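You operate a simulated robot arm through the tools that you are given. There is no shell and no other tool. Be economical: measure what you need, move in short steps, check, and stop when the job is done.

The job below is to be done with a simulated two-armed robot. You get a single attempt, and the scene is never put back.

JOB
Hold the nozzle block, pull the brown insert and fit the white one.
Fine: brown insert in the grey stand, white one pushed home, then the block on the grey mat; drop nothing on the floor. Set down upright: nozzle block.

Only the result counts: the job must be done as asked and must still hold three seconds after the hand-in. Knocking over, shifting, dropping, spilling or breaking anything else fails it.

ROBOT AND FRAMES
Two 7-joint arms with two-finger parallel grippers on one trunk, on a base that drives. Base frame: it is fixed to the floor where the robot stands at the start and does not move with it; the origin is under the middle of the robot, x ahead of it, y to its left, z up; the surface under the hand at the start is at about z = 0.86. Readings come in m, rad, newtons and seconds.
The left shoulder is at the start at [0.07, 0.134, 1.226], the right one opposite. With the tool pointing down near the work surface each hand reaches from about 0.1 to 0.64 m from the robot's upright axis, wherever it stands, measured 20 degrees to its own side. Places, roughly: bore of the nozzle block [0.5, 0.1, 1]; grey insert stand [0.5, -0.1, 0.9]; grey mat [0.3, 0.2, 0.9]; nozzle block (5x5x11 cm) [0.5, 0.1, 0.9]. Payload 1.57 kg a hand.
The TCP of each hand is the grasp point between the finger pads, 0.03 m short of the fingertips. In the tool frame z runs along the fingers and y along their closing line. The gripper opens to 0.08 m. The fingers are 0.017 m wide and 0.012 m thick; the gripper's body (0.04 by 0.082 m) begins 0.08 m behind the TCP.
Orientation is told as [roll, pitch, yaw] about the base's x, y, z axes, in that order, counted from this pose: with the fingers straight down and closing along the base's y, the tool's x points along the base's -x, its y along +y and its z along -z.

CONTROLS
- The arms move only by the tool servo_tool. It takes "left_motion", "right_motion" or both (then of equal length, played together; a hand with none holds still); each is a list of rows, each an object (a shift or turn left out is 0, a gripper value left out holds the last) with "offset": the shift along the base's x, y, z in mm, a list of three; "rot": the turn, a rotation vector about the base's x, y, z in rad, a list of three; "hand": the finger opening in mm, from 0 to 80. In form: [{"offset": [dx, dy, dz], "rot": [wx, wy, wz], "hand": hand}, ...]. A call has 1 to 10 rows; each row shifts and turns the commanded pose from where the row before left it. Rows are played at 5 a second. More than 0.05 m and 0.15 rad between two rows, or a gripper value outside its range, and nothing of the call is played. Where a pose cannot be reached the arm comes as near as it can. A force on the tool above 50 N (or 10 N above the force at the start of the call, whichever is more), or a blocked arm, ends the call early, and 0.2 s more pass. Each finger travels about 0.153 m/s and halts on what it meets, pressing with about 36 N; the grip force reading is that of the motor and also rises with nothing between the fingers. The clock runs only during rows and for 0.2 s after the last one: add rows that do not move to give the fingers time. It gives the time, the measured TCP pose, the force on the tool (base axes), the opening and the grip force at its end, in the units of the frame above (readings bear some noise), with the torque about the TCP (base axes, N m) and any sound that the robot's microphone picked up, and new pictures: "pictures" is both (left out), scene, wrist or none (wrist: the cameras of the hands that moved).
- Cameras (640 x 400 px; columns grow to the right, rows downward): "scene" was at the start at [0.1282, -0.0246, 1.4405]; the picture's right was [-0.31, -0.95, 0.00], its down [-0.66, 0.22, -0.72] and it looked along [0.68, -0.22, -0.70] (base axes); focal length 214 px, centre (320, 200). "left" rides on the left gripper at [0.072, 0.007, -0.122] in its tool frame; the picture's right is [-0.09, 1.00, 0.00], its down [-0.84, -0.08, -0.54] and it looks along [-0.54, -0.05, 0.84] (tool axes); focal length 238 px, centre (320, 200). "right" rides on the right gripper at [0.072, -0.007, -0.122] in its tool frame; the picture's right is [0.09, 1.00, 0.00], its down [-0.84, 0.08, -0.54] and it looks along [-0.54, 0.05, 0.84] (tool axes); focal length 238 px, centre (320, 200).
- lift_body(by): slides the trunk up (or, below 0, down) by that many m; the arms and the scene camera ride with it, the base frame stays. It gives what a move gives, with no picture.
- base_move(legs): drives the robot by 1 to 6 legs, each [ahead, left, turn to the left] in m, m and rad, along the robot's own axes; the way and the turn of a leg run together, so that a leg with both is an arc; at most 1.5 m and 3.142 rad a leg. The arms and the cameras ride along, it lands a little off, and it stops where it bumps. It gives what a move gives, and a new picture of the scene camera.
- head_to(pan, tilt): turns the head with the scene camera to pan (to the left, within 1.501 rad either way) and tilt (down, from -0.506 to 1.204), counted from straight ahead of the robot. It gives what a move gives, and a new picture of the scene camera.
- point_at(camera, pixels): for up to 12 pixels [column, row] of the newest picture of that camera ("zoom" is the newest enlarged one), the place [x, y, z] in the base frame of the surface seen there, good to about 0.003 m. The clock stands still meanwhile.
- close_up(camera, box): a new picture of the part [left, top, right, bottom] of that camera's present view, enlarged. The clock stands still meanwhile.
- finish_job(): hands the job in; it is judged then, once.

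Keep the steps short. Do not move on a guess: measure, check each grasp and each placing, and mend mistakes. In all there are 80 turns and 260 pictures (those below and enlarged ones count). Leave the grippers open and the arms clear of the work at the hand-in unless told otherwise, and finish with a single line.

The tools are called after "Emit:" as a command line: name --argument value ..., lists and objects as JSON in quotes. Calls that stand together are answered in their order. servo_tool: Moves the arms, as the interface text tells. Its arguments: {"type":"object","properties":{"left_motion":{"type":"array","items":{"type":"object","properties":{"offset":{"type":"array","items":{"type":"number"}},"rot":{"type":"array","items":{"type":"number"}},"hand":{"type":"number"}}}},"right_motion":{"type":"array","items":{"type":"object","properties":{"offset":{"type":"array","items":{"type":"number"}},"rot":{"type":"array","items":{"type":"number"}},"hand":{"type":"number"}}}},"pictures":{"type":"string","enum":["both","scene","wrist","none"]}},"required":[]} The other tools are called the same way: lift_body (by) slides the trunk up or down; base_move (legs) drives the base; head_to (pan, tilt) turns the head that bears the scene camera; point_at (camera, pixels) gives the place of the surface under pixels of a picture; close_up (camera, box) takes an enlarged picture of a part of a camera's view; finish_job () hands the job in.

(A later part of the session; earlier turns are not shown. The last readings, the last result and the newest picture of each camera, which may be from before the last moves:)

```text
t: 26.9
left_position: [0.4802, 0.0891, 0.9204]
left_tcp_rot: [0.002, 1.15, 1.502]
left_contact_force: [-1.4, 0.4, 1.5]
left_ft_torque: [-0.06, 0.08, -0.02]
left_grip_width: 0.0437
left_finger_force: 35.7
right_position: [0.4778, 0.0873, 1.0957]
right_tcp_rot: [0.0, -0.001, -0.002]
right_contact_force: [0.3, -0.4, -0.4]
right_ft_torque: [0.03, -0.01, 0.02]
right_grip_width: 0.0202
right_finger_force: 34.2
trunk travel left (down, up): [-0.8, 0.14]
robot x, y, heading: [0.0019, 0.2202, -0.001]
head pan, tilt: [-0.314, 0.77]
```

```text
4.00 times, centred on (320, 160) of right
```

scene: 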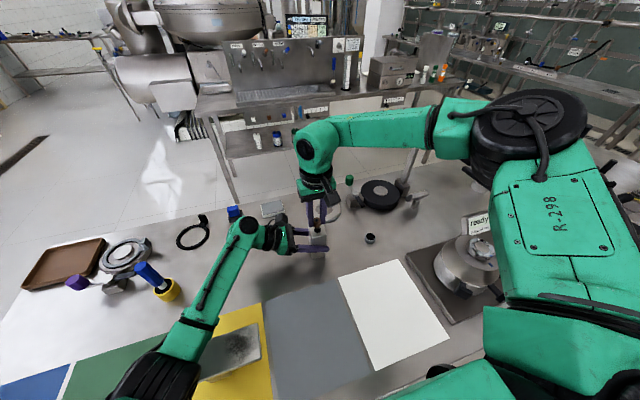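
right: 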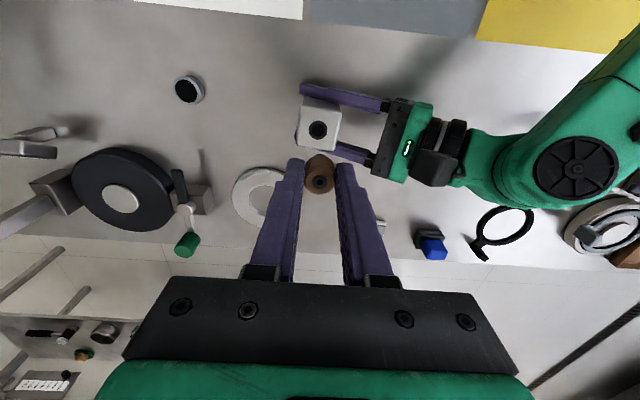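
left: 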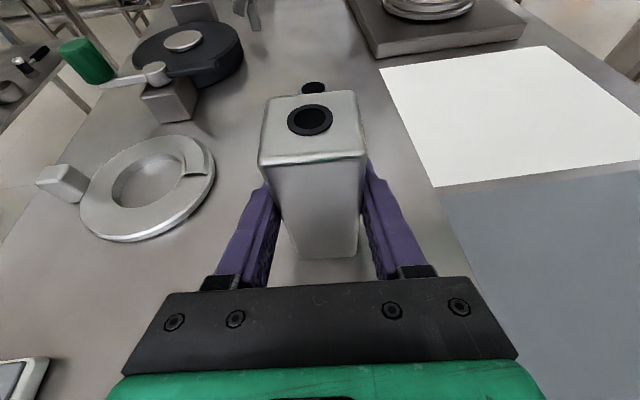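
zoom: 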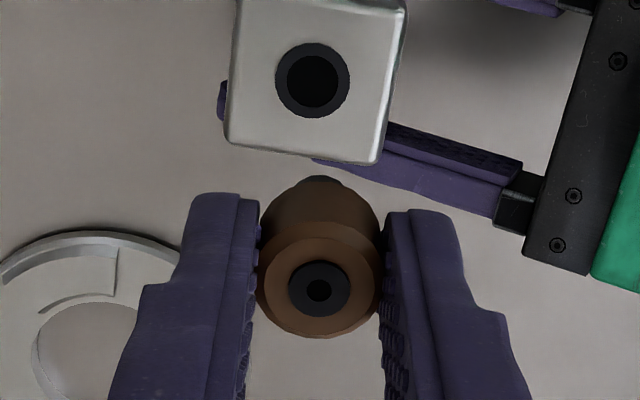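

The brown insert is out. The bore is open and the block is still held. Moving over the grey stand to check alignment.

Emit:
servo_tool --right_motion '[{"offset": [-1, -45, 0]}, {"offset": [-2, -45, 0]}, {"offset": [-2, -45, 0]}, {"offset": [-3, -42, 0]}, {"offset": [0, 0, -45]}, {"offset": [0, 0, -45]}, {"offset": [0, 0, -40]}, {}]' --pictures "wrist"

Emit:
close_up --camera "scene" --box '[330, 190, 410, 260]'

Emit:
close_up --camera "right" --box '[260, 90, 380, 200]'

Emit:
close_up --camera "left" --box '[260, 0, 380, 110]'

```text
t: 28.7
left_position: [0.4807, 0.0879, 0.9205]
left_tcp_rot: [0.001, 1.151, 1.5]
left_contact_force: [0.7, -1.2, 0.4]
left_ft_torque: [-0.11, 0.05, 0.0]
left_grip_width: 0.0438
left_finger_force: 35.5
right_position: [0.4701, -0.0894, 0.9654]
right_tcp_rot: [0.0, 0.0, -0.003]
right_contact_force: [-0.4, -0.3, -0.2]
right_ft_torque: [-0.03, 0.0, -0.02]
right_grip_width: 0.0202
right_finger_force: 33.4
trunk travel left (down, up): [-0.8, 0.14]
robot x, y, heading: [0.0037, 0.2165, -0.003]
head pan, tilt: [-0.314, 0.77]
```

right: 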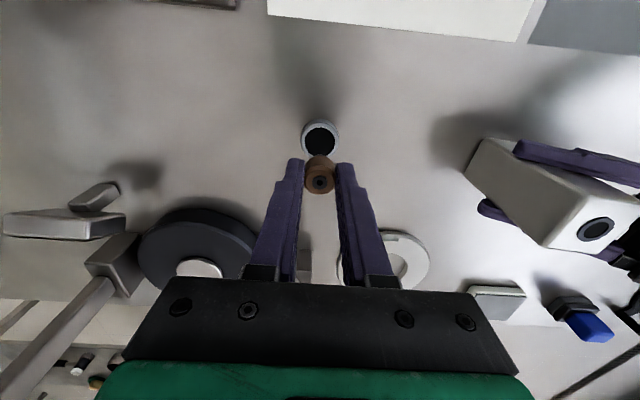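

```text
5.71 times, centred on (370, 225) of scene
```

zoom: 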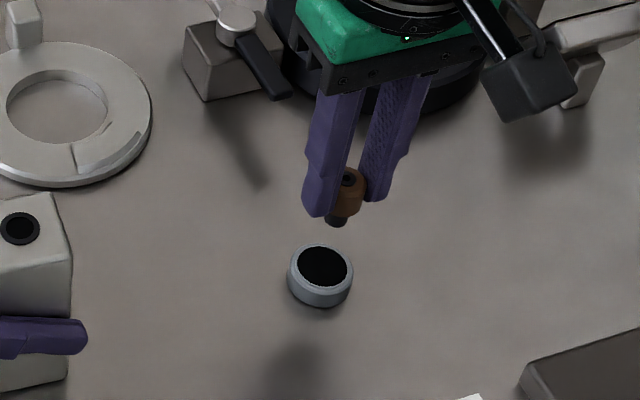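

```text
3.64 times, centred on (320, 145) of right
```

zoom: 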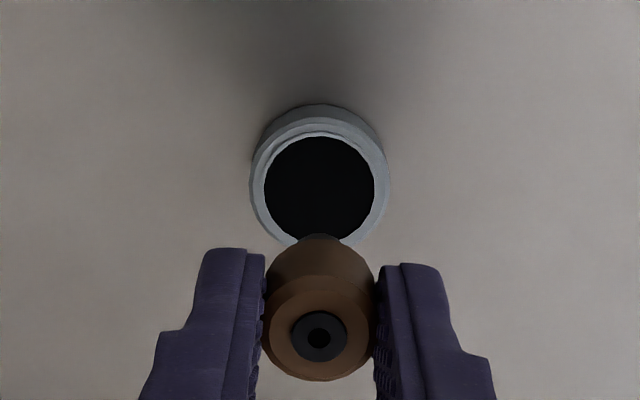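

```text
3.64 times, centred on (320, 55) of left
```

zoom: 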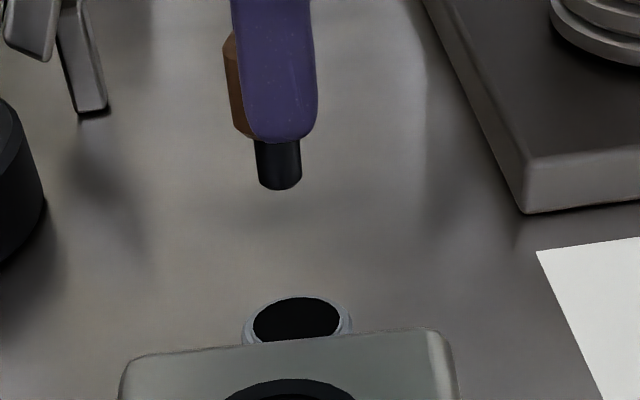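

The insert's black shank is about 12 mm long. From the left view there may be a few mm x offset, so I'll measure the insert top and stand rim in the right view.

Emit:
close_up --camera "right" --box '[290, 110, 350, 200]'

Emit:
point_at --camera "right" --pixels '[[303, 136], [338, 138], [320, 123], [310, 122], [330, 122], [314, 183], [325, 183], [320, 177], [320, 189], [319, 168]]'

Emit:
point_at --camera "left" --pixels '[[309, 42], [314, 50], [304, 50], [300, 88], [329, 88], [314, 82]]'

```text
4.44 times, centred on (320, 155) of right
```

zoom: 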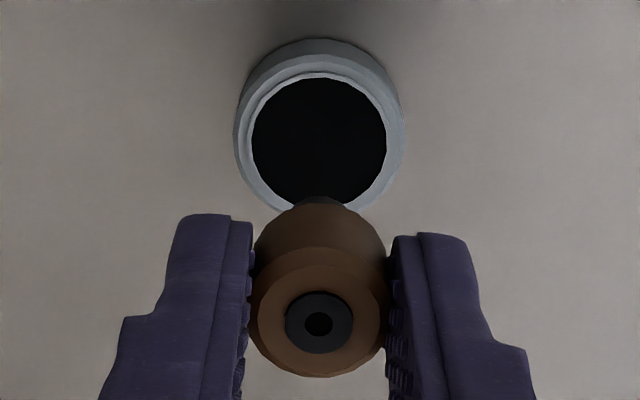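

```text
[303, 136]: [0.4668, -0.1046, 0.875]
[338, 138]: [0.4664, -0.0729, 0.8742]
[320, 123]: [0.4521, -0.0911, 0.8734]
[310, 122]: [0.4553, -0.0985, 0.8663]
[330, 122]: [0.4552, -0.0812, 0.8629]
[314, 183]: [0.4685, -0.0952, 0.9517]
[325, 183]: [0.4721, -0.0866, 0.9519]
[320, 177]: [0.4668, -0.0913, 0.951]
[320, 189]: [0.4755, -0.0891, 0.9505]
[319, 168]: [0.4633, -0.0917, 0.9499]
```

```text
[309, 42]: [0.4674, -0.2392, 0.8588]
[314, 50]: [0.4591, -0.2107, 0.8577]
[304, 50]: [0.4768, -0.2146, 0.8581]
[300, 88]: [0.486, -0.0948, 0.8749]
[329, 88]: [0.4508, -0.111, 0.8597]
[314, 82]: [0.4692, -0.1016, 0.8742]
```

Insert and stand agree within about 1.5 mm, with a hole clearance of several mm. Lowering with a small correction, slowly near the end.

Emit:
servo_tool --right_motion '[{"offset": [-1.5, 1.5, -15]}, {"offset": [0, 0, -15]}, {"offset": [0, 0, -10]}, {"offset": [0, 0, -6]}, {"offset": [0, 0, -4]}, {}]' --pictures "wrist"

Emit:
close_up --camera "left" --box '[260, 20, 380, 110]'

Emit:
close_up --camera "scene" --box '[340, 210, 400, 260]'

```text
t: 30.1
left_position: [0.4803, 0.0863, 0.9194]
left_tcp_rot: [0.004, 1.15, 1.502]
left_contact_force: [1.2, -0.5, 5.8]
left_ft_torque: [-0.24, -0.12, 0.04]
left_grip_width: 0.0437
left_finger_force: 36.2
right_position: [0.4701, -0.0894, 0.9153]
right_tcp_rot: [0.001, -0.001, -0.003]
right_contact_force: [6.2, -8.1, 2.8]
right_ft_torque: [-0.33, -0.31, 0.01]
right_grip_width: 0.0199
right_finger_force: 33.4
trunk travel left (down, up): [-0.8, 0.14]
robot x, y, heading: [0.0017, 0.2211, -0.003]
head pan, tilt: [-0.314, 0.77]
```

right: 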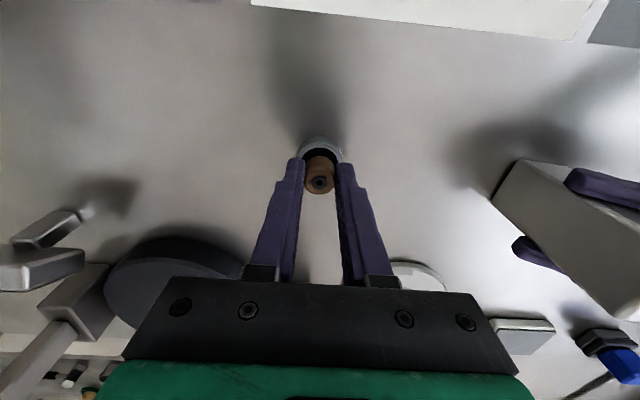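

```text
4.44 times, centred on (320, 65) of left
```

zoom: 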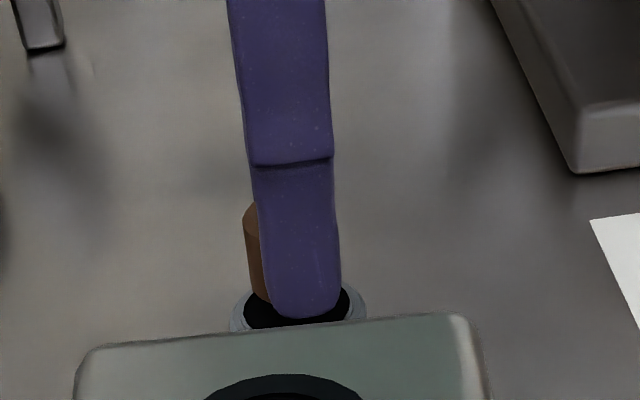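

```text
8.00 times, centred on (370, 235) of scene
```

zoom: 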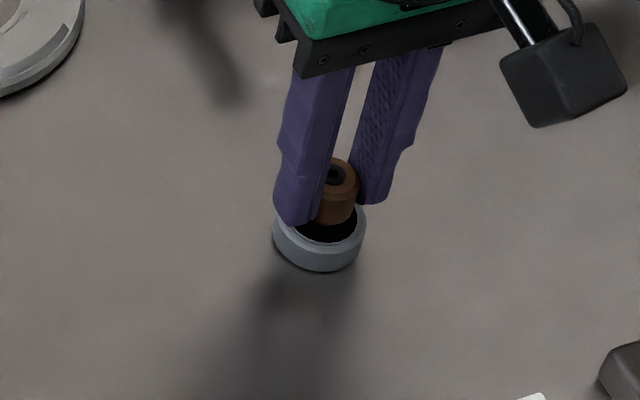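

It touched sideways (6.2, −8.1 N), so the seat is slightly toward +x, −y. I'll undo the correction and read the force.

Emit:
servo_tool --right_motion '[{"offset": [1.5, -2, 0]}, {}, {"offset": [0, 0, -2]}, {}]' --pictures "none"

```text
t: 31.1
left_position: [0.4793, 0.0877, 0.9202]
left_tcp_rot: [0.003, 1.149, 1.504]
left_contact_force: [-0.3, -1.2, 6.2]
left_ft_torque: [-0.2, -0.03, 0.03]
left_grip_width: 0.0438
left_finger_force: 36.0
right_position: [0.4693, -0.0888, 0.9138]
right_tcp_rot: [0.0, -0.001, -0.002]
right_contact_force: [3.1, -2.4, -1.5]
right_ft_torque: [-0.09, -0.1, 0.01]
right_grip_width: 0.0201
right_finger_force: 34.0
trunk travel left (down, up): [-0.8, 0.14]
robot x, y, heading: [0.0014, 0.215, -0.001]
head pan, tilt: [-0.314, 0.77]
```

Load dropping. Nudging a bit more and lowering in 2 mm steps.

Emit:
servo_tool --right_motion '[{"offset": [0.8, -0.7, -2]}, {"offset": [0, 0, -2]}, {"offset": [0, 0, -2]}, {}]' --pictures "none"

```text
t: 32.1
left_position: [0.4765, 0.0891, 0.9199]
left_tcp_rot: [-0.001, 1.149, 1.5]
left_contact_force: [0.1, -0.1, -0.2]
left_ft_torque: [-0.02, 0.06, 0.0]
left_grip_width: 0.0438
left_finger_force: 35.4
right_position: [0.4708, -0.0892, 0.909]
right_tcp_rot: [0.002, -0.004, 0.0]
right_contact_force: [-2.1, -2.7, 12.3]
right_ft_torque: [-0.17, 0.13, 0.01]
right_grip_width: 0.0199
right_finger_force: 34.2
trunk travel left (down, up): [-0.8, 0.14]
robot x, y, heading: [0.0004, 0.224, -0.002]
head pan, tilt: [-0.314, 0.77]
```

It has seated (12 N upward at TCP z 0.909, insert top ≈0.895, like the white one in its cup). Opening and rising.

Emit:
servo_tool --right_motion '[{"offset": [0, 0, 1]}, {"hand": 26}, {"hand": 36}, {"hand": 40}, {"offset": [0, 0, 30]}, {"offset": [0, 0, 40]}, {"offset": [0, 0, 45]}, {"offset": [0, 0, 45]}, {"offset": [0, 0, 40]}]' --pictures "wrist"

Emit:
close_up --camera "left" --box '[260, 20, 380, 110]'

Emit:
close_up --camera "scene" --box '[340, 210, 400, 260]'

```text
t: 34.1
left_position: [0.4791, 0.0876, 0.9208]
left_tcp_rot: [0.001, 1.15, 1.501]
left_contact_force: [-0.9, 0.9, 1.9]
left_ft_torque: [-0.02, 0.01, 0.04]
left_grip_width: 0.0436
left_finger_force: 36.6
right_position: [0.4699, -0.0899, 1.1084]
right_tcp_rot: [-0.001, -0.002, -0.001]
right_contact_force: [-0.4, 0.4, 0.2]
right_ft_torque: [0.01, 0.0, 0.02]
right_grip_width: 0.04
right_finger_force: 0.0
trunk travel left (down, up): [-0.8, 0.14]
robot x, y, heading: [-0.001, 0.2225, -0.001]
head pan, tilt: [-0.314, 0.77]
```

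right: 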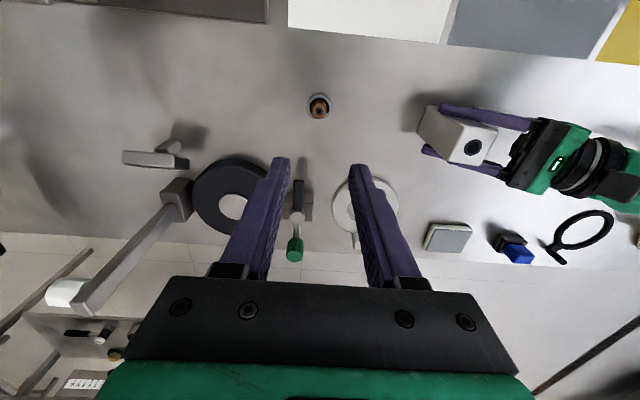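

```text
4.44 times, centred on (320, 65) of left
```

zoom: 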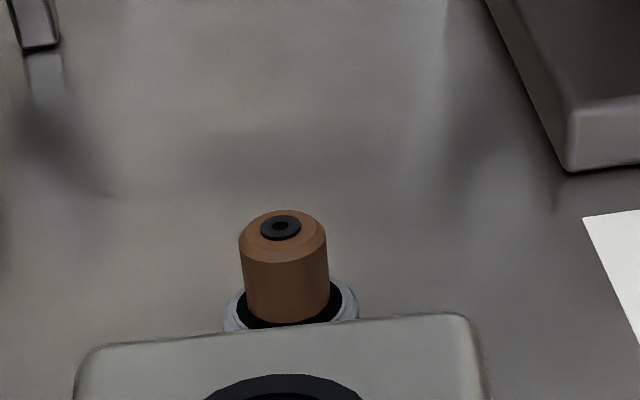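

```text
8.00 times, centred on (370, 235) of scene
```

zoom: 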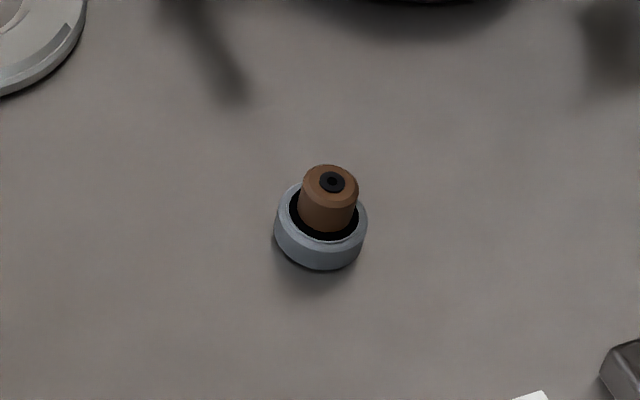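

Brown insert stands upright in the grey stand. Now release the block, retract the left hand and raise both hands. Then I'll look right to check heights before driving.

Emit:
servo_tool --left_motion '[{"hand": 60}, {"hand": 80}, {"offset": [2, 28, 12]}, {"offset": [2, 28, 12]}, {"offset": [2, 28, 12]}, {"offset": [2, 35, 17]}, {"offset": [-10, 0, 45]}, {"offset": [-10, 0, 45]}, {"offset": [-10, 0, 45]}, {"offset": [-10, 0, 45]}]' --right_motion '[{}, {}, {"offset": [0, 0, 40]}, {"offset": [0, 0, 40]}, {"offset": [0, 0, 40]}, {}, {}, {}, {}, {}]' --pictures "wrist"

Emit:
head_to --pan -0.9 --tilt 0.6

```text
t: 36.3
left_position: [0.447, 0.2068, 1.1541]
left_tcp_rot: [0.002, 1.15, 1.506]
left_contact_force: [-0.1, -0.9, 0.7]
left_ft_torque: [0.01, 0.0, -0.01]
left_grip_width: 0.08
left_finger_force: 0.0
right_position: [0.4712, -0.0895, 1.2276]
right_tcp_rot: [0.0, 0.001, -0.003]
right_contact_force: [0.3, 0.9, 0.3]
right_ft_torque: [0.0, -0.01, -0.02]
right_grip_width: 0.0399
right_finger_force: 0.0
trunk travel left (down, up): [-0.8, 0.14]
robot x, y, heading: [0.0038, 0.2202, -0.001]
head pan, tilt: [-0.314, 0.77]
```

right: 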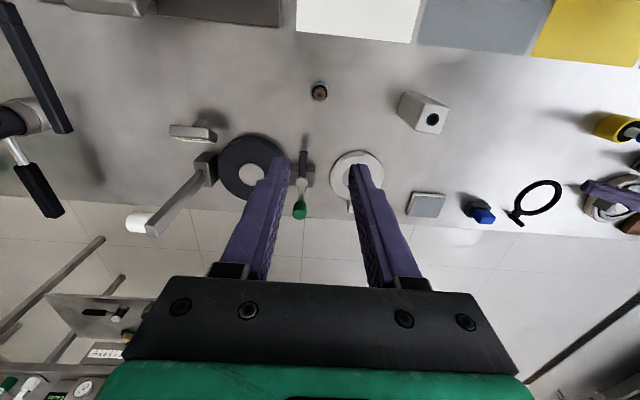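
left: 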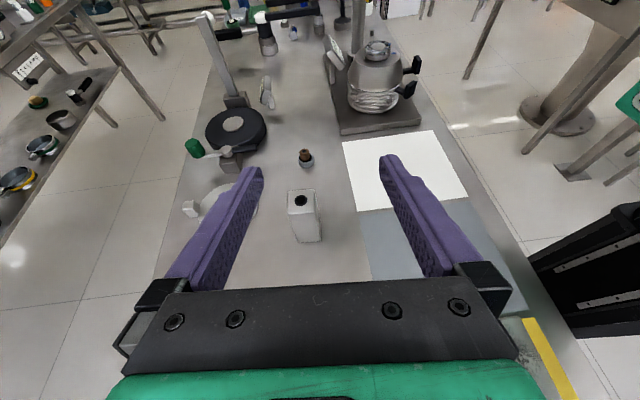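

```text
t: 37.3
left_position: [0.4482, 0.206, 1.1542]
left_tcp_rot: [0.002, 1.15, 1.502]
left_contact_force: [0.0, -0.6, -0.8]
left_ft_torque: [0.01, -0.02, -0.02]
left_grip_width: 0.08
left_finger_force: 0.0
right_position: [0.4716, -0.0883, 1.2271]
right_tcp_rot: [0.001, 0.001, -0.001]
right_contact_force: [-1.0, 0.5, 0.0]
right_ft_torque: [0.02, 0.0, 0.0]
right_grip_width: 0.0399
right_finger_force: 0.2
trunk travel left (down, up): [-0.8, 0.14]
robot x, y, heading: [-0.0004, 0.2171, -0.003]
head pan, tilt: [-0.901, 0.6]
```

scene: 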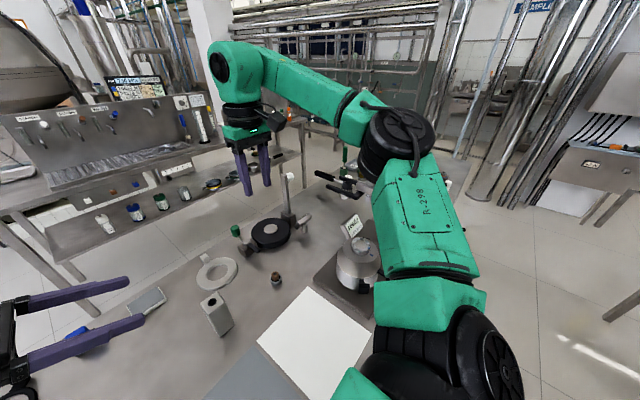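

I'll measure the heights of the tall things on the way.

Emit:
point_at --camera "right" --pixels '[[30, 60], [10, 15], [40, 190], [140, 222], [20, 120], [60, 125]]'

Emit:
point_at --camera "left" --pixels '[[378, 48], [358, 30], [338, 48], [268, 30], [290, 14], [342, 20], [205, 14], [262, 14], [300, 8], [320, 25], [230, 34]]'

Emit:
point_at --camera "scene" --pixels '[[330, 176], [345, 188], [345, 170], [358, 190], [362, 240], [288, 175]]'

```text
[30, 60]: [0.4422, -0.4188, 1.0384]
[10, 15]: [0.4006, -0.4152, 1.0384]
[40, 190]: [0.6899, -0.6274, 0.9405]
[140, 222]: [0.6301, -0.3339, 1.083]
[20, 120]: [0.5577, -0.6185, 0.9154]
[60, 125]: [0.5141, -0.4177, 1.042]
```

```text
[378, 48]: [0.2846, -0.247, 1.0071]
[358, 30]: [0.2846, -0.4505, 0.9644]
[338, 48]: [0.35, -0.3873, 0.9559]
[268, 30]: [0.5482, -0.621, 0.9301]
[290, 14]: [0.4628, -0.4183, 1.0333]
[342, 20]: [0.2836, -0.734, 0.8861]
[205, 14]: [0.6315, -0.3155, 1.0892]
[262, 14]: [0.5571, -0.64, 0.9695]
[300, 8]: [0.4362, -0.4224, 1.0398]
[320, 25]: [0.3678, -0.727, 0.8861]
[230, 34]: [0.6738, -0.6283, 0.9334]
```

```text
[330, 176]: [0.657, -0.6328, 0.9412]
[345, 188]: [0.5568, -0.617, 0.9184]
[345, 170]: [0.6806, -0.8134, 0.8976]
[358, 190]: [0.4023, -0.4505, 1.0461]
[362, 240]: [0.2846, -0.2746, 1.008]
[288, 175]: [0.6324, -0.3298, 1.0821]
```

Known tall parts reach about 1.1. I'll raise the trunk fully, then drive right in two legs, looking in between.

Emit:
lift_body --by 0.13

Emit:
servo_tool --left_motion '[{"offset": [-15, 0, 30]}, {"offset": [-15, 0, 30]}, {"offset": [-15, 0, 30]}]' --pictures "none"

Emit:
base_move --legs '[[0, -0.4, 0]]'

```text
t: 38.9
left_position: [0.4484, 0.2058, 1.284]
left_tcp_rot: [0.001, 1.151, 1.503]
left_contact_force: [-0.6, 0.9, -0.3]
left_ft_torque: [-0.02, -0.02, 0.01]
left_grip_width: 0.0801
left_finger_force: 0.0
right_position: [0.4725, -0.0885, 1.356]
right_tcp_rot: [0.001, 0.001, -0.001]
right_contact_force: [-0.5, 0.6, 0.0]
right_ft_torque: [0.01, 0.0, -0.03]
right_grip_width: 0.0402
right_finger_force: 0.0
trunk travel left (down, up): [-0.93, 0.01]
robot x, y, heading: [-0.0021, 0.2194, -0.005]
head pan, tilt: [-0.901, 0.6]
```

```text
t: 39.7
left_position: [0.4033, 0.2057, 1.3743]
left_tcp_rot: [0.004, 1.151, 1.503]
left_contact_force: [-0.3, -0.4, 0.5]
left_ft_torque: [0.02, 0.02, -0.01]
left_grip_width: 0.08
left_finger_force: 0.0
right_position: [0.4712, -0.0889, 1.357]
right_tcp_rot: [-0.001, -0.001, -0.001]
right_contact_force: [0.2, -0.6, 0.5]
right_ft_torque: [0.0, -0.02, -0.02]
right_grip_width: 0.04
right_finger_force: 0.1
trunk travel left (down, up): [-0.93, 0.01]
robot x, y, heading: [0.0033, 0.2172, -0.003]
head pan, tilt: [-0.901, 0.6]
```

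```text
t: 42.2
left_position: [0.4031, -0.1911, 1.3746]
left_tcp_rot: [0.002, 1.151, 1.502]
left_contact_force: [0.3, 0.7, 0.6]
left_ft_torque: [0.02, 0.0, 0.0]
left_grip_width: 0.0803
left_finger_force: 0.1
right_position: [0.4717, -0.4869, 1.3579]
right_tcp_rot: [-0.001, 0.001, -0.004]
right_contact_force: [-0.2, -0.1, -0.7]
right_ft_torque: [-0.03, -0.03, 0.0]
right_grip_width: 0.0403
right_finger_force: 0.1
trunk travel left (down, up): [-0.93, 0.01]
robot x, y, heading: [-0.0006, -0.1799, 0.003]
head pan, tilt: [-0.901, 0.6]
```

scene: 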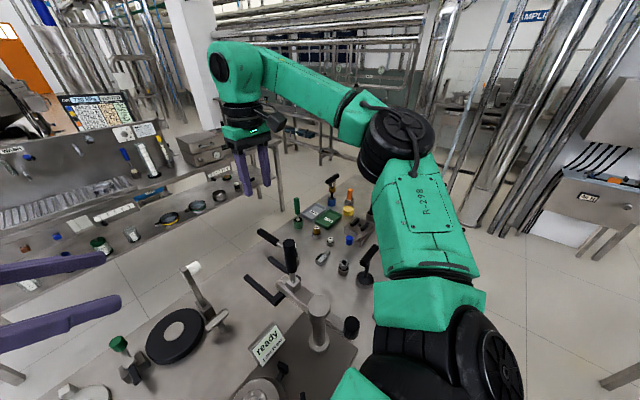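

Emit:
point_at --camera "scene" --pixels '[[290, 243], [318, 300], [365, 248], [332, 180], [352, 190], [296, 200], [330, 240], [343, 268], [349, 240], [265, 235]]'

Emit:
close_up --camera "scene" --box '[230, 160, 400, 350]'

```text
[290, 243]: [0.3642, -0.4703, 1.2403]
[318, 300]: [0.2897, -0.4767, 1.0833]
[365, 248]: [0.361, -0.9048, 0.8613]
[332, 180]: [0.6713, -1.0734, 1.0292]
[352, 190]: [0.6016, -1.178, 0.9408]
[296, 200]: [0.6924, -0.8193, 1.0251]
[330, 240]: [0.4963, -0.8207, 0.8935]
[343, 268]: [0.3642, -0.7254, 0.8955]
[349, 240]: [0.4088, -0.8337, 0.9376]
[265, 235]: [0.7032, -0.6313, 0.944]
```

```text
2.11 times, centred on (315, 255) of scene
```

zoom: 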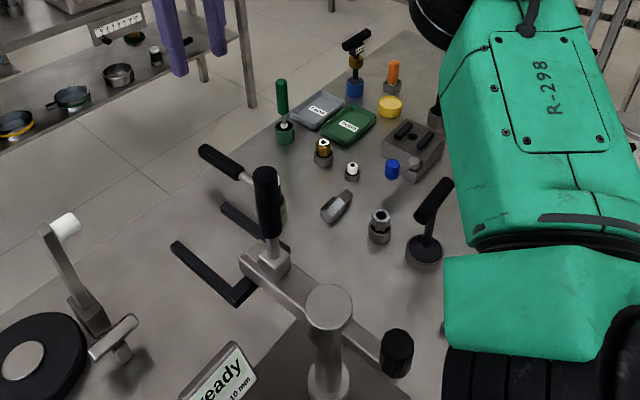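

The tallest item is the black knob (0.364,-0.470,1.24), and the left hand at z 1.37 clears it. The white insert is confirmed at (0.496,-0.821,0.893). Driving the second leg.

Emit:
base_move --legs '[[0, -0.38, 0]]'

```text
t: 44.6
left_position: [0.4025, -0.569, 1.3746]
left_tcp_rot: [0.002, 1.153, 1.504]
left_contact_force: [-0.3, 0.0, -0.1]
left_ft_torque: [-0.03, -0.01, 0.02]
left_grip_width: 0.0802
left_finger_force: 0.2
right_position: [0.4714, -0.8648, 1.3582]
right_tcp_rot: [-0.003, 0.0, -0.001]
right_contact_force: [0.0, 0.1, 0.4]
right_ft_torque: [-0.05, 0.01, 0.0]
right_grip_width: 0.0398
right_finger_force: 0.0
trunk travel left (down, up): [-0.93, 0.01]
robot x, y, heading: [0.001, -0.5633, 0.001]
head pan, tilt: [-0.901, 0.6]
```

scene: 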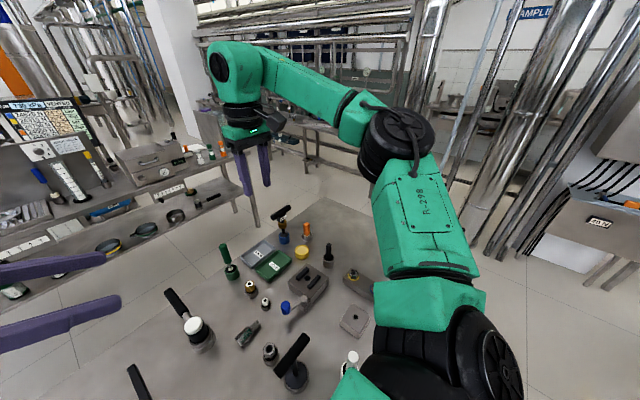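

Moving the right hand over the white insert and down to z ≈1.06 for a look.

Emit:
servo_tool --right_motion '[{"offset": [13, 22, -30]}, {"offset": [12, 22, -40]}, {"offset": [0, 0, -45]}, {"offset": [0, 0, -45]}, {"offset": [0, 0, -45]}, {"offset": [0, 0, -45]}, {"offset": [0, 0, -45]}, {}]' --pictures "both"

Emit:
close_up --camera "right" --box '[260, 80, 380, 190]'

```text
t: 46.4
left_position: [0.4023, -0.5716, 1.3745]
left_tcp_rot: [0.002, 1.151, 1.504]
left_contact_force: [-0.5, -0.1, 0.6]
left_ft_torque: [-0.03, -0.01, -0.04]
left_grip_width: 0.0801
left_finger_force: 0.0
right_position: [0.4964, -0.8216, 1.0623]
right_tcp_rot: [0.001, -0.002, 0.0]
right_contact_force: [0.6, 0.5, 0.1]
right_ft_torque: [-0.01, 0.01, 0.02]
right_grip_width: 0.0398
right_finger_force: 0.0
trunk travel left (down, up): [-0.93, 0.01]
robot x, y, heading: [-0.0021, -0.5558, -0.002]
head pan, tilt: [-0.901, 0.6]
```

scene: 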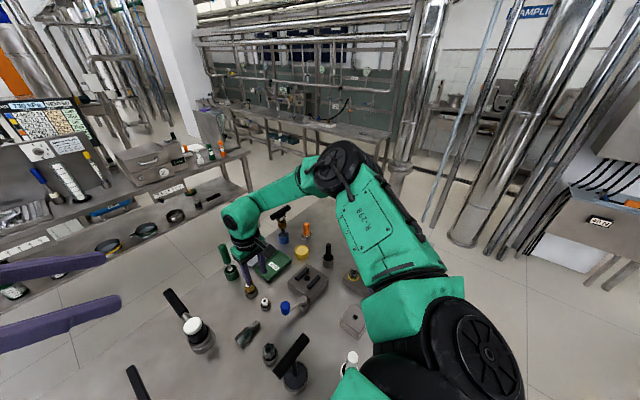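
right: 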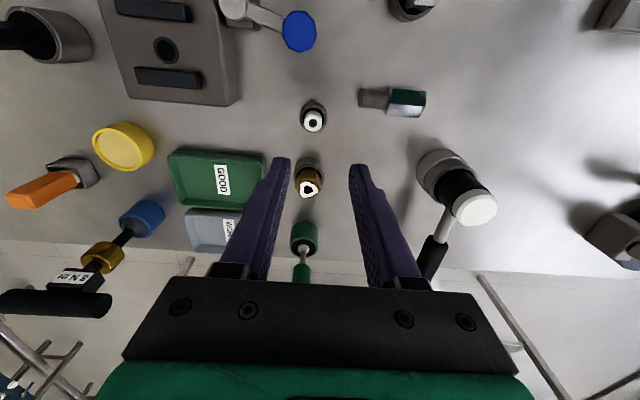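

```text
3.64 times, centred on (320, 135) of right
```

zoom: 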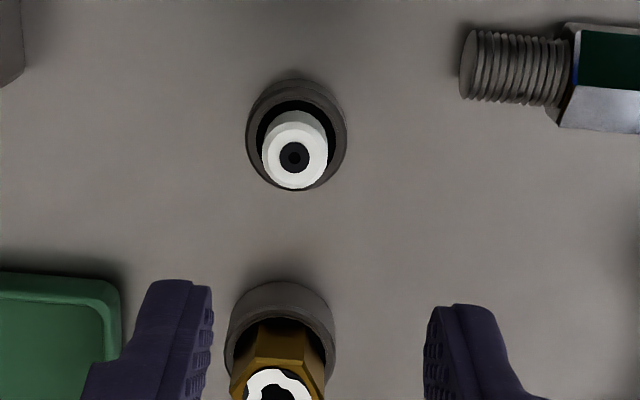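

Emit:
point_at --camera "zoom" --pixels '[[295, 172], [270, 157], [320, 157], [295, 135], [295, 180], [250, 140], [344, 140], [297, 95], [322, 188]]'

```text
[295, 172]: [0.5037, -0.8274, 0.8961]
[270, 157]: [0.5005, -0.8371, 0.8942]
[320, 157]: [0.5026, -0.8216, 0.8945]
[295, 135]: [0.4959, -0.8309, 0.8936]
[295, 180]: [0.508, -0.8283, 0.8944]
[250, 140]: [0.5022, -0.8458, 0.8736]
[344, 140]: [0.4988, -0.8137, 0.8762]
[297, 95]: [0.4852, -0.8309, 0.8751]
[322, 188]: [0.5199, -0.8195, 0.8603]
```

Relative to the hand the insert is about +4 mm x, −9 mm y. Correcting and lowering to z≈0.97 for another check.

Emit:
servo_tool --right_motion '[{"offset": [4, -9, -40]}, {"offset": [0, 0, -40]}, {}]' --pictures "none"

Emit:
close_up --camera "right" --box '[260, 80, 380, 200]'

Emit:
point_at --camera "zoom" --pixels '[[320, 235], [290, 220], [350, 220], [320, 190]]'

```text
t: 47.2
left_position: [0.4022, -0.5725, 1.3753]
left_tcp_rot: [0.001, 1.149, 1.502]
left_contact_force: [0.5, -0.7, 0.5]
left_ft_torque: [0.04, -0.01, -0.02]
left_grip_width: 0.0803
left_finger_force: 0.0
right_position: [0.4708, -0.8269, 1.0065]
right_tcp_rot: [0.0, -0.001, 0.0]
right_contact_force: [-1.5, 0.6, 0.8]
right_ft_torque: [0.03, 0.0, 0.01]
right_grip_width: 0.0402
right_finger_force: 0.0
right hand out of reach, approached as far as the arm can: row 1, 2
trunk travel left (down, up): [-0.93, 0.01]
robot x, y, heading: [-0.0033, -0.5599, 0.001]
head pan, tilt: [-0.901, 0.6]
```

```text
3.33 times, centred on (320, 140) of right
```

zoom: 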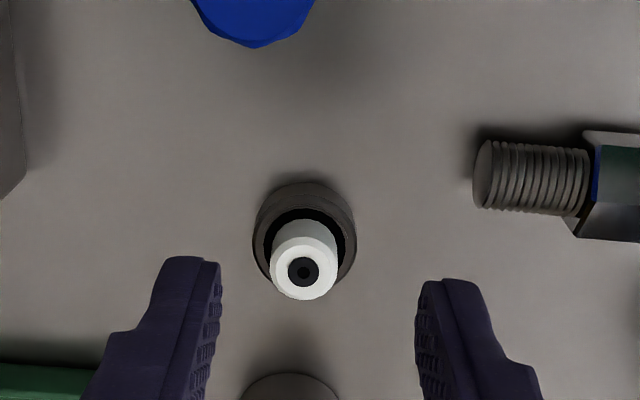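

```text
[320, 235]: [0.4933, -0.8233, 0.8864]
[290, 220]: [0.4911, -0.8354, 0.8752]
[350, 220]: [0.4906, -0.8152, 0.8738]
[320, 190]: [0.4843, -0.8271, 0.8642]
```

The raised trunk limits downward reach. I'll raise both hands first, then lower the trunk 0.12 m.

Emit:
servo_tool --left_motion '[{"offset": [-10, 0, 40]}, {"offset": [-10, 0, 40]}, {"offset": [-10, 0, 40]}, {}]' --right_motion '[{"offset": [0, 0, 40]}, {"offset": [0, 0, 40]}, {"offset": [0, 0, 40]}, {}]' --pictures "none"

Emit:
lift_body --by -0.12

```text
t: 48.2
left_position: [0.3724, -0.5723, 1.495]
left_tcp_rot: [0.005, 1.149, 1.505]
left_contact_force: [-0.4, -0.4, -1.3]
left_ft_torque: [-0.01, 0.02, 0.0]
left_grip_width: 0.0797
left_finger_force: 0.1
right_position: [0.4722, -0.8267, 1.1281]
right_tcp_rot: [-0.001, 0.0, -0.001]
right_contact_force: [-0.3, -0.3, 0.0]
right_ft_torque: [0.0, 0.03, -0.02]
right_grip_width: 0.04
right_finger_force: 0.1
trunk travel left (down, up): [-0.93, 0.01]
robot x, y, heading: [0.0013, -0.5595, -0.003]
head pan, tilt: [-0.901, 0.6]
```

```text
t: 49.7
left_position: [0.372, -0.5712, 1.3744]
left_tcp_rot: [0.002, 1.151, 1.501]
left_contact_force: [1.1, 0.1, 0.0]
left_ft_torque: [-0.01, 0.01, -0.01]
left_grip_width: 0.0802
left_finger_force: 0.1
right_position: [0.4704, -0.8274, 1.0089]
right_tcp_rot: [0.001, 0.001, 0.0]
right_contact_force: [-0.3, 0.3, 0.2]
right_ft_torque: [-0.01, 0.01, -0.01]
right_grip_width: 0.04
right_finger_force: 0.1
trunk travel left (down, up): [-0.81, 0.13]
robot x, y, heading: [-0.0015, -0.5604, -0.005]
head pan, tilt: [-0.901, 0.6]
```

Emit:
servo_tool --right_motion '[{"offset": [14, -3, 0]}, {"offset": [14, -2, 0]}, {"offset": [0, 0, -30]}, {}]' --pictures "wrist"

Emit:
close_up --camera "right" --box '[260, 100, 380, 200]'

```text
t: 50.7
left_position: [0.3718, -0.5728, 1.3747]
left_tcp_rot: [0.002, 1.149, 1.503]
left_contact_force: [-0.8, 0.3, -0.5]
left_ft_torque: [0.0, 0.0, 0.02]
left_grip_width: 0.0798
left_finger_force: 0.0
right_position: [0.4991, -0.8333, 0.9782]
right_tcp_rot: [0.0, 0.001, -0.002]
right_contact_force: [-0.1, 0.4, -0.5]
right_ft_torque: [-0.01, 0.0, -0.01]
right_grip_width: 0.0402
right_finger_force: 0.1
trunk travel left (down, up): [-0.81, 0.13]
robot x, y, heading: [-0.0023, -0.5616, -0.003]
head pan, tilt: [-0.901, 0.6]
```

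right: 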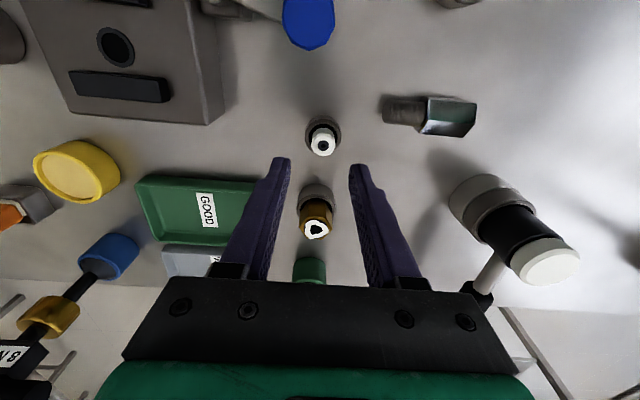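

```text
4.00 times, centred on (320, 150) of right
```

zoom: 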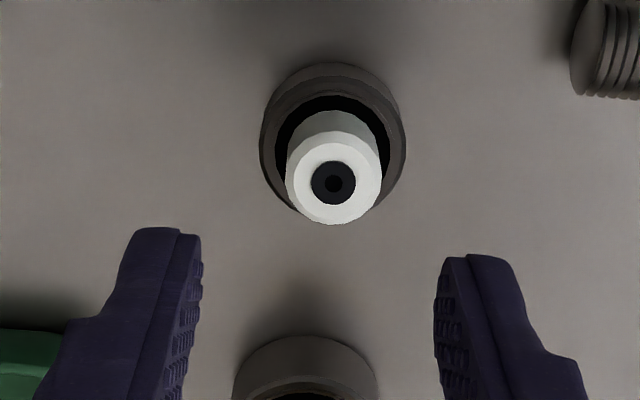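

Offset now +2 mm x, +3 mm y. Correcting and descending to the grip height (TCP 0.909, tips just above the cup rim).

Emit:
servo_tool --right_motion '[{"offset": [2, 3, -25]}, {"offset": [0, 0, -25]}, {"offset": [0, 0, -19]}, {}]' --pictures "wrist"

Emit:
close_up --camera "right" --box '[260, 120, 380, 220]'

```text
t: 51.7
left_position: [0.3726, -0.5723, 1.375]
left_tcp_rot: [0.002, 1.151, 1.505]
left_contact_force: [-1.0, -1.0, 0.3]
left_ft_torque: [0.0, 0.01, 0.02]
left_grip_width: 0.0805
left_finger_force: 0.1
right_position: [0.4939, -0.827, 0.915]
right_tcp_rot: [-0.001, -0.001, 0.001]
right_contact_force: [0.6, -0.2, 0.8]
right_ft_torque: [-0.02, 0.0, 0.0]
right_grip_width: 0.04
right_finger_force: 0.0
right hand out of reach, approached as far as the arm can: row 3
trunk travel left (down, up): [-0.81, 0.13]
robot x, y, heading: [0.004, -0.5587, 0.003]
head pan, tilt: [-0.901, 0.6]
```

right: 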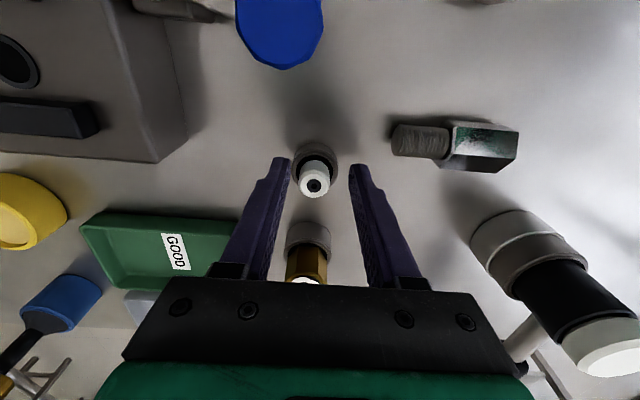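

```text
4.00 times, centred on (320, 170) of right
```

zoom: 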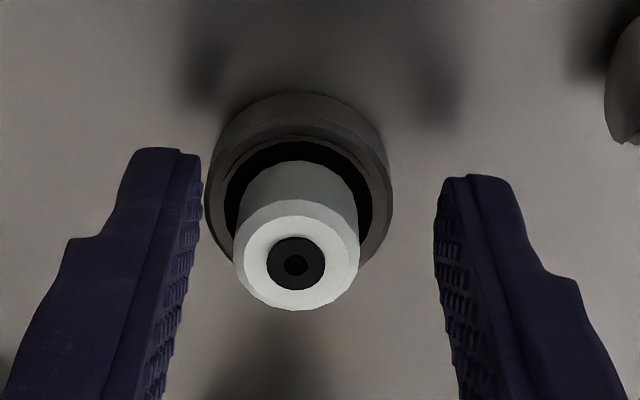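

At the reach edge again. I'll raise the hand, shift the base 7 cm further right and lower the trunk 3 cm.

Emit:
servo_tool --right_motion '[{"offset": [0, 0, 40]}, {"offset": [-10, 0, 40]}, {"offset": [-10, 0, 40]}, {"offset": [0, 0, 20]}]' --pictures "none"

Emit:
base_move --legs '[[0, -0.07, 0]]'

Emit:
lift_body --by -0.03

```text
t: 52.7
left_position: [0.3722, -0.5727, 1.3747]
left_tcp_rot: [0.003, 1.15, 1.502]
left_contact_force: [0.3, -0.8, 0.0]
left_ft_torque: [-0.01, 0.03, 0.01]
left_grip_width: 0.0799
left_finger_force: 0.1
right_position: [0.4737, -0.8253, 1.0546]
right_tcp_rot: [0.001, 0.001, 0.001]
right_contact_force: [0.2, -0.7, -0.6]
right_ft_torque: [0.02, -0.01, -0.02]
right_grip_width: 0.0398
right_finger_force: 0.1
trunk travel left (down, up): [-0.81, 0.13]
robot x, y, heading: [0.0008, -0.5622, -0.003]
head pan, tilt: [-0.901, 0.6]
```

```text
t: 53.7
left_position: [0.3725, -0.6355, 1.3755]
left_tcp_rot: [-0.001, 1.156, 1.504]
left_contact_force: [0.5, 0.4, -0.8]
left_ft_torque: [-0.02, -0.01, -0.02]
left_grip_width: 0.08
left_finger_force: 0.1
right_position: [0.4739, -0.8903, 1.0565]
right_tcp_rot: [-0.004, -0.001, 0.002]
right_contact_force: [0.4, 0.5, 0.4]
right_ft_torque: [-0.02, 0.0, -0.02]
right_grip_width: 0.0399
right_finger_force: 0.0
trunk travel left (down, up): [-0.81, 0.13]
robot x, y, heading: [0.0001, -0.6301, -0.0]
head pan, tilt: [-0.901, 0.6]
```

scene: 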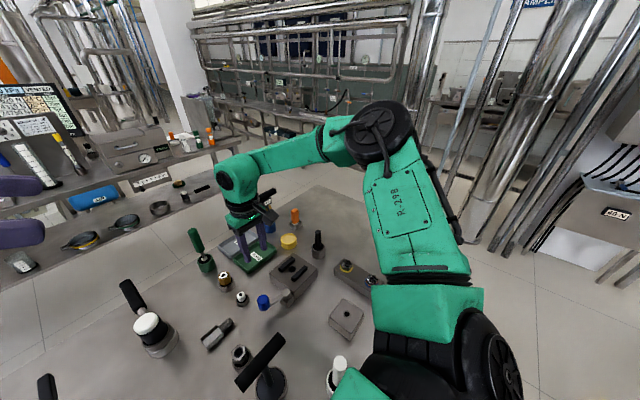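

```text
t: 54.4
left_position: [0.3725, -0.6431, 1.3454]
left_tcp_rot: [0.003, 1.151, 1.504]
left_contact_force: [0.6, -0.5, 0.0]
left_ft_torque: [0.02, -0.02, -0.01]
left_grip_width: 0.0801
left_finger_force: 0.1
right_position: [0.4746, -0.8959, 1.0253]
right_tcp_rot: [0.001, 0.0, 0.001]
right_contact_force: [0.1, -0.2, 0.3]
right_ft_torque: [0.01, 0.0, 0.02]
right_grip_width: 0.0402
right_finger_force: 0.0
trunk travel left (down, up): [-0.78, 0.16]
robot x, y, heading: [-0.0018, -0.6294, -0.004]
head pan, tilt: [-0.901, 0.6]
```

Moving back over the insert.

Emit:
servo_tool --right_motion '[{"offset": [12, 33, 0]}, {"offset": [12, 32, 0]}, {"offset": [0, 0, -30]}, {"offset": [0, 0, -25]}, {}]' --pictures "none"

Emit:
close_up --camera "right" --box '[260, 100, 380, 200]'

```text
t: 55.6
left_position: [0.3721, -0.6419, 1.3444]
left_tcp_rot: [0.001, 1.152, 1.505]
left_contact_force: [0.1, -0.6, 0.5]
left_ft_torque: [0.0, 0.0, 0.01]
left_grip_width: 0.08
left_finger_force: 0.1
right_position: [0.4981, -0.8307, 0.9697]
right_tcp_rot: [-0.001, 0.001, 0.001]
right_contact_force: [0.8, 0.8, 0.0]
right_ft_torque: [0.01, -0.02, 0.0]
right_grip_width: 0.0402
right_finger_force: 0.2
trunk travel left (down, up): [-0.78, 0.16]
robot x, y, heading: [-0.0025, -0.625, 0.004]
head pan, tilt: [-0.901, 0.6]
```

```text
4.00 times, centred on (320, 150) of right
```

zoom: 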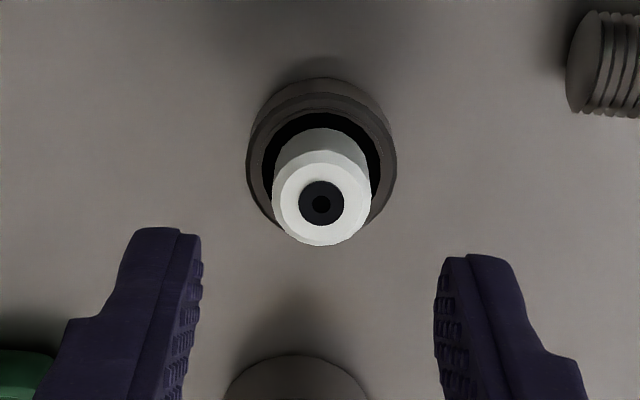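

Laterally centred, with x about 3 mm short. Descending to the grip height.

Emit:
servo_tool --right_motion '[{"offset": [3, 0, -25]}, {"offset": [0, 0, -20]}, {"offset": [0, 0, -15]}, {}]' --pictures "none"

Emit:
close_up --camera "right" --box '[260, 120, 380, 220]'

```text
t: 56.6
left_position: [0.3724, -0.6421, 1.3456]
left_tcp_rot: [0.003, 1.15, 1.507]
left_contact_force: [0.3, -0.4, 0.6]
left_ft_torque: [-0.01, 0.01, -0.01]
left_grip_width: 0.08
left_finger_force: 0.0
right_position: [0.4959, -0.8336, 0.9149]
right_tcp_rot: [-0.001, -0.002, -0.001]
right_contact_force: [-0.8, -0.3, 0.6]
right_ft_torque: [0.0, 0.01, 0.0]
right_grip_width: 0.0398
right_finger_force: 0.0
right hand out of reach, approached as far as the arm can: row 3
trunk travel left (down, up): [-0.78, 0.16]
robot x, y, heading: [0.0003, -0.6306, 0.003]
head pan, tilt: [-0.901, 0.6]
```

```text
4.00 times, centred on (320, 170) of right
```

zoom: 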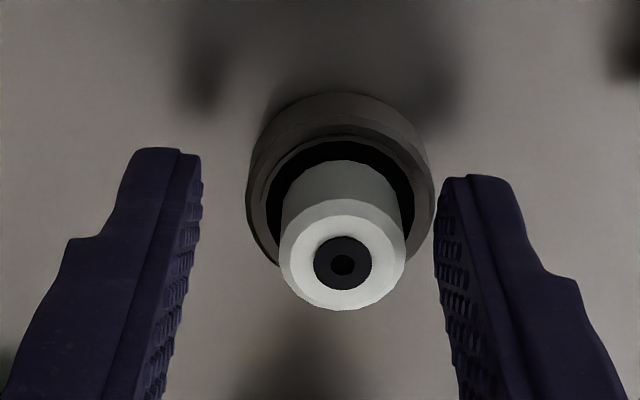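

Only 5 mm short again. A lower trunk should help: raise both hands 10 cm, lower the trunk 10 cm.

Emit:
servo_tool --left_motion '[{"offset": [0, 0, 30]}, {"offset": [0, 0, 35]}, {"offset": [0, 0, 35]}, {}]' --right_motion '[{"offset": [0, 0, 40]}, {"offset": [0, 0, 40]}, {"offset": [0, 0, 40]}, {}]' --pictures "none"

Emit:
lift_body --by -0.1

Emit:
servo_tool --right_motion '[{"offset": [3, 2, 0]}, {"offset": [2, 0, 0]}, {}]' --pictures "both"

```text
t: 57.6
left_position: [0.3725, -0.6414, 1.4439]
left_tcp_rot: [0.001, 1.15, 1.507]
left_contact_force: [0.6, 0.2, 0.3]
left_ft_torque: [0.0, 0.0, 0.02]
left_grip_width: 0.0802
left_finger_force: 0.0
right_position: [0.494, -0.8342, 1.0336]
right_tcp_rot: [-0.001, 0.001, 0.001]
right_contact_force: [-0.5, 0.3, 0.1]
right_ft_torque: [-0.02, 0.01, 0.05]
right_grip_width: 0.0399
right_finger_force: 0.1
trunk travel left (down, up): [-0.78, 0.16]
robot x, y, heading: [0.0025, -0.6296, -0.001]
head pan, tilt: [-0.901, 0.6]
```

```text
t: 59.0
left_position: [0.373, -0.6404, 1.3453]
left_tcp_rot: [0.003, 1.151, 1.505]
left_contact_force: [0.3, 0.0, 0.9]
left_ft_torque: [0.02, -0.07, -0.01]
left_grip_width: 0.08
left_finger_force: 0.0
right_position: [0.495, -0.8339, 0.934]
right_tcp_rot: [0.0, -0.002, 0.001]
right_contact_force: [-0.5, 0.1, 0.0]
right_ft_torque: [-0.03, -0.01, 0.01]
right_grip_width: 0.04
right_finger_force: 0.1
trunk travel left (down, up): [-0.68, 0.26]
robot x, y, heading: [-0.0011, -0.6291, -0.001]
head pan, tilt: [-0.901, 0.6]
```

```text
t: 59.8
left_position: [0.3714, -0.6409, 1.3456]
left_tcp_rot: [0.003, 1.15, 1.504]
left_contact_force: [-0.6, -0.8, -0.6]
left_ft_torque: [-0.03, -0.03, 0.02]
left_grip_width: 0.0801
left_finger_force: 0.0
right_position: [0.4995, -0.8321, 0.9336]
right_tcp_rot: [0.0, 0.0, 0.0]
right_contact_force: [0.9, 0.5, 0.0]
right_ft_torque: [-0.01, -0.03, 0.0]
right_grip_width: 0.0399
right_finger_force: 0.1
trunk travel left (down, up): [-0.68, 0.26]
robot x, y, heading: [-0.001, -0.6296, 0.001]
head pan, tilt: [-0.901, 0.6]
```

scene: 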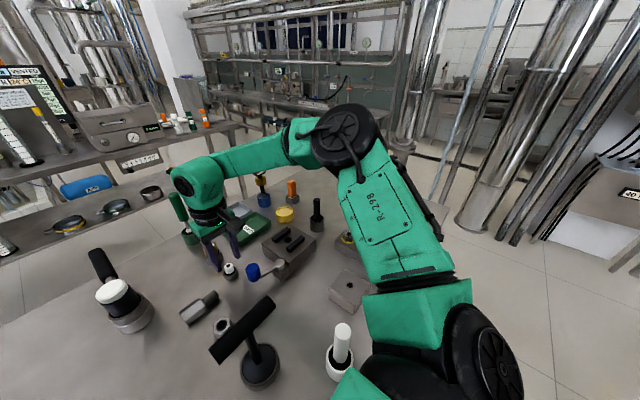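
right: 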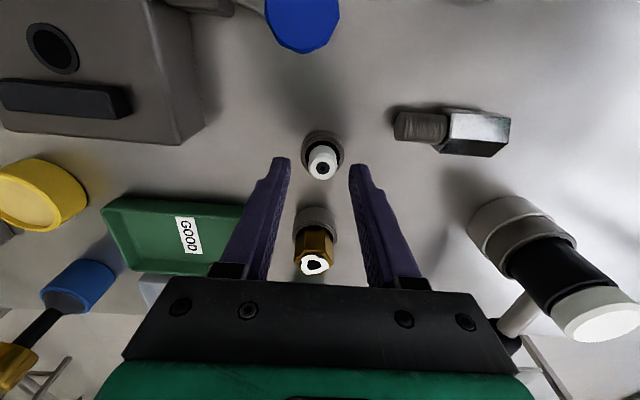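

Now within 2 mm. Final descent.

Emit:
servo_tool --right_motion '[{"offset": [2, 1.5, -10]}, {"offset": [0, 0, -10]}, {"offset": [0, 0, -4]}, {}]' --pictures "none"

Emit:
close_up --camera "right" --box '[260, 120, 380, 220]'

```text
t: 60.8
left_position: [0.372, -0.6414, 1.3449]
left_tcp_rot: [0.0, 1.149, 1.505]
left_contact_force: [0.3, -0.4, 0.0]
left_ft_torque: [-0.01, -0.01, 0.01]
left_grip_width: 0.08
left_finger_force: 0.1
right_position: [0.5023, -0.8313, 0.9088]
right_tcp_rot: [0.0, 0.001, 0.001]
right_contact_force: [-0.2, 0.4, -0.2]
right_ft_torque: [0.0, -0.02, -0.04]
right_grip_width: 0.04
right_finger_force: 0.0
trunk travel left (down, up): [-0.68, 0.26]
robot x, y, heading: [-0.0005, -0.6305, -0.001]
head pan, tilt: [-0.901, 0.6]
```

```text
4.00 times, centred on (320, 170) of right
```

zoom: 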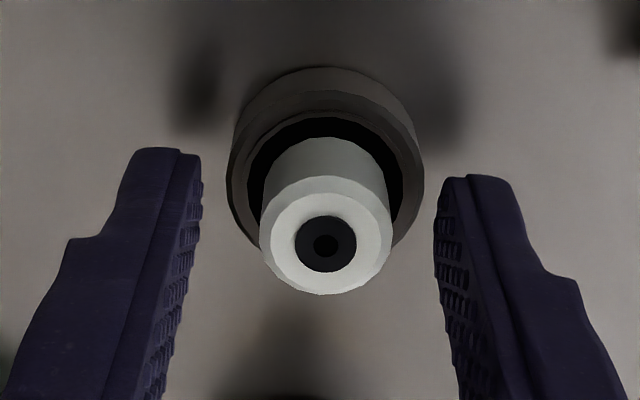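

Centred. Closing gently.

Emit:
servo_tool --right_motion '[{"offset": [0, 1, 0], "hand": 28}, {"hand": 23}, {"hand": 18}, {"hand": 12}, {}]' --pictures "wrist"

```text
t: 62.0
left_position: [0.3726, -0.641, 1.3454]
left_tcp_rot: [0.002, 1.151, 1.506]
left_contact_force: [-0.4, -0.9, 0.0]
left_ft_torque: [0.02, -0.01, 0.0]
left_grip_width: 0.08
left_finger_force: 0.0
right_position: [0.5021, -0.8304, 0.9094]
right_tcp_rot: [0.001, -0.001, 0.001]
right_contact_force: [0.5, 0.0, 1.0]
right_ft_torque: [0.04, -0.01, 0.0]
right_grip_width: 0.0202
right_finger_force: 33.6
trunk travel left (down, up): [-0.68, 0.26]
robot x, y, heading: [-0.0019, -0.6274, -0.001]
head pan, tilt: [-0.901, 0.6]
```

right: 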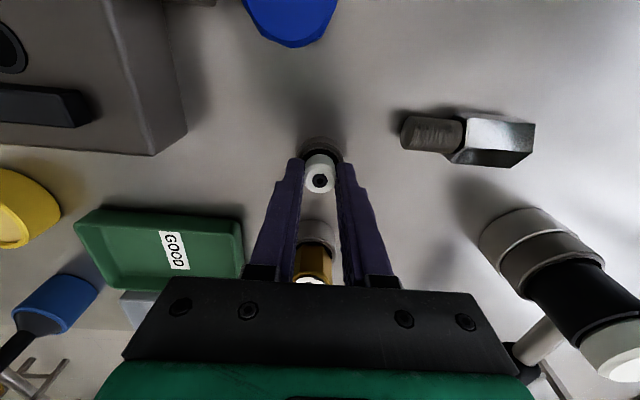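

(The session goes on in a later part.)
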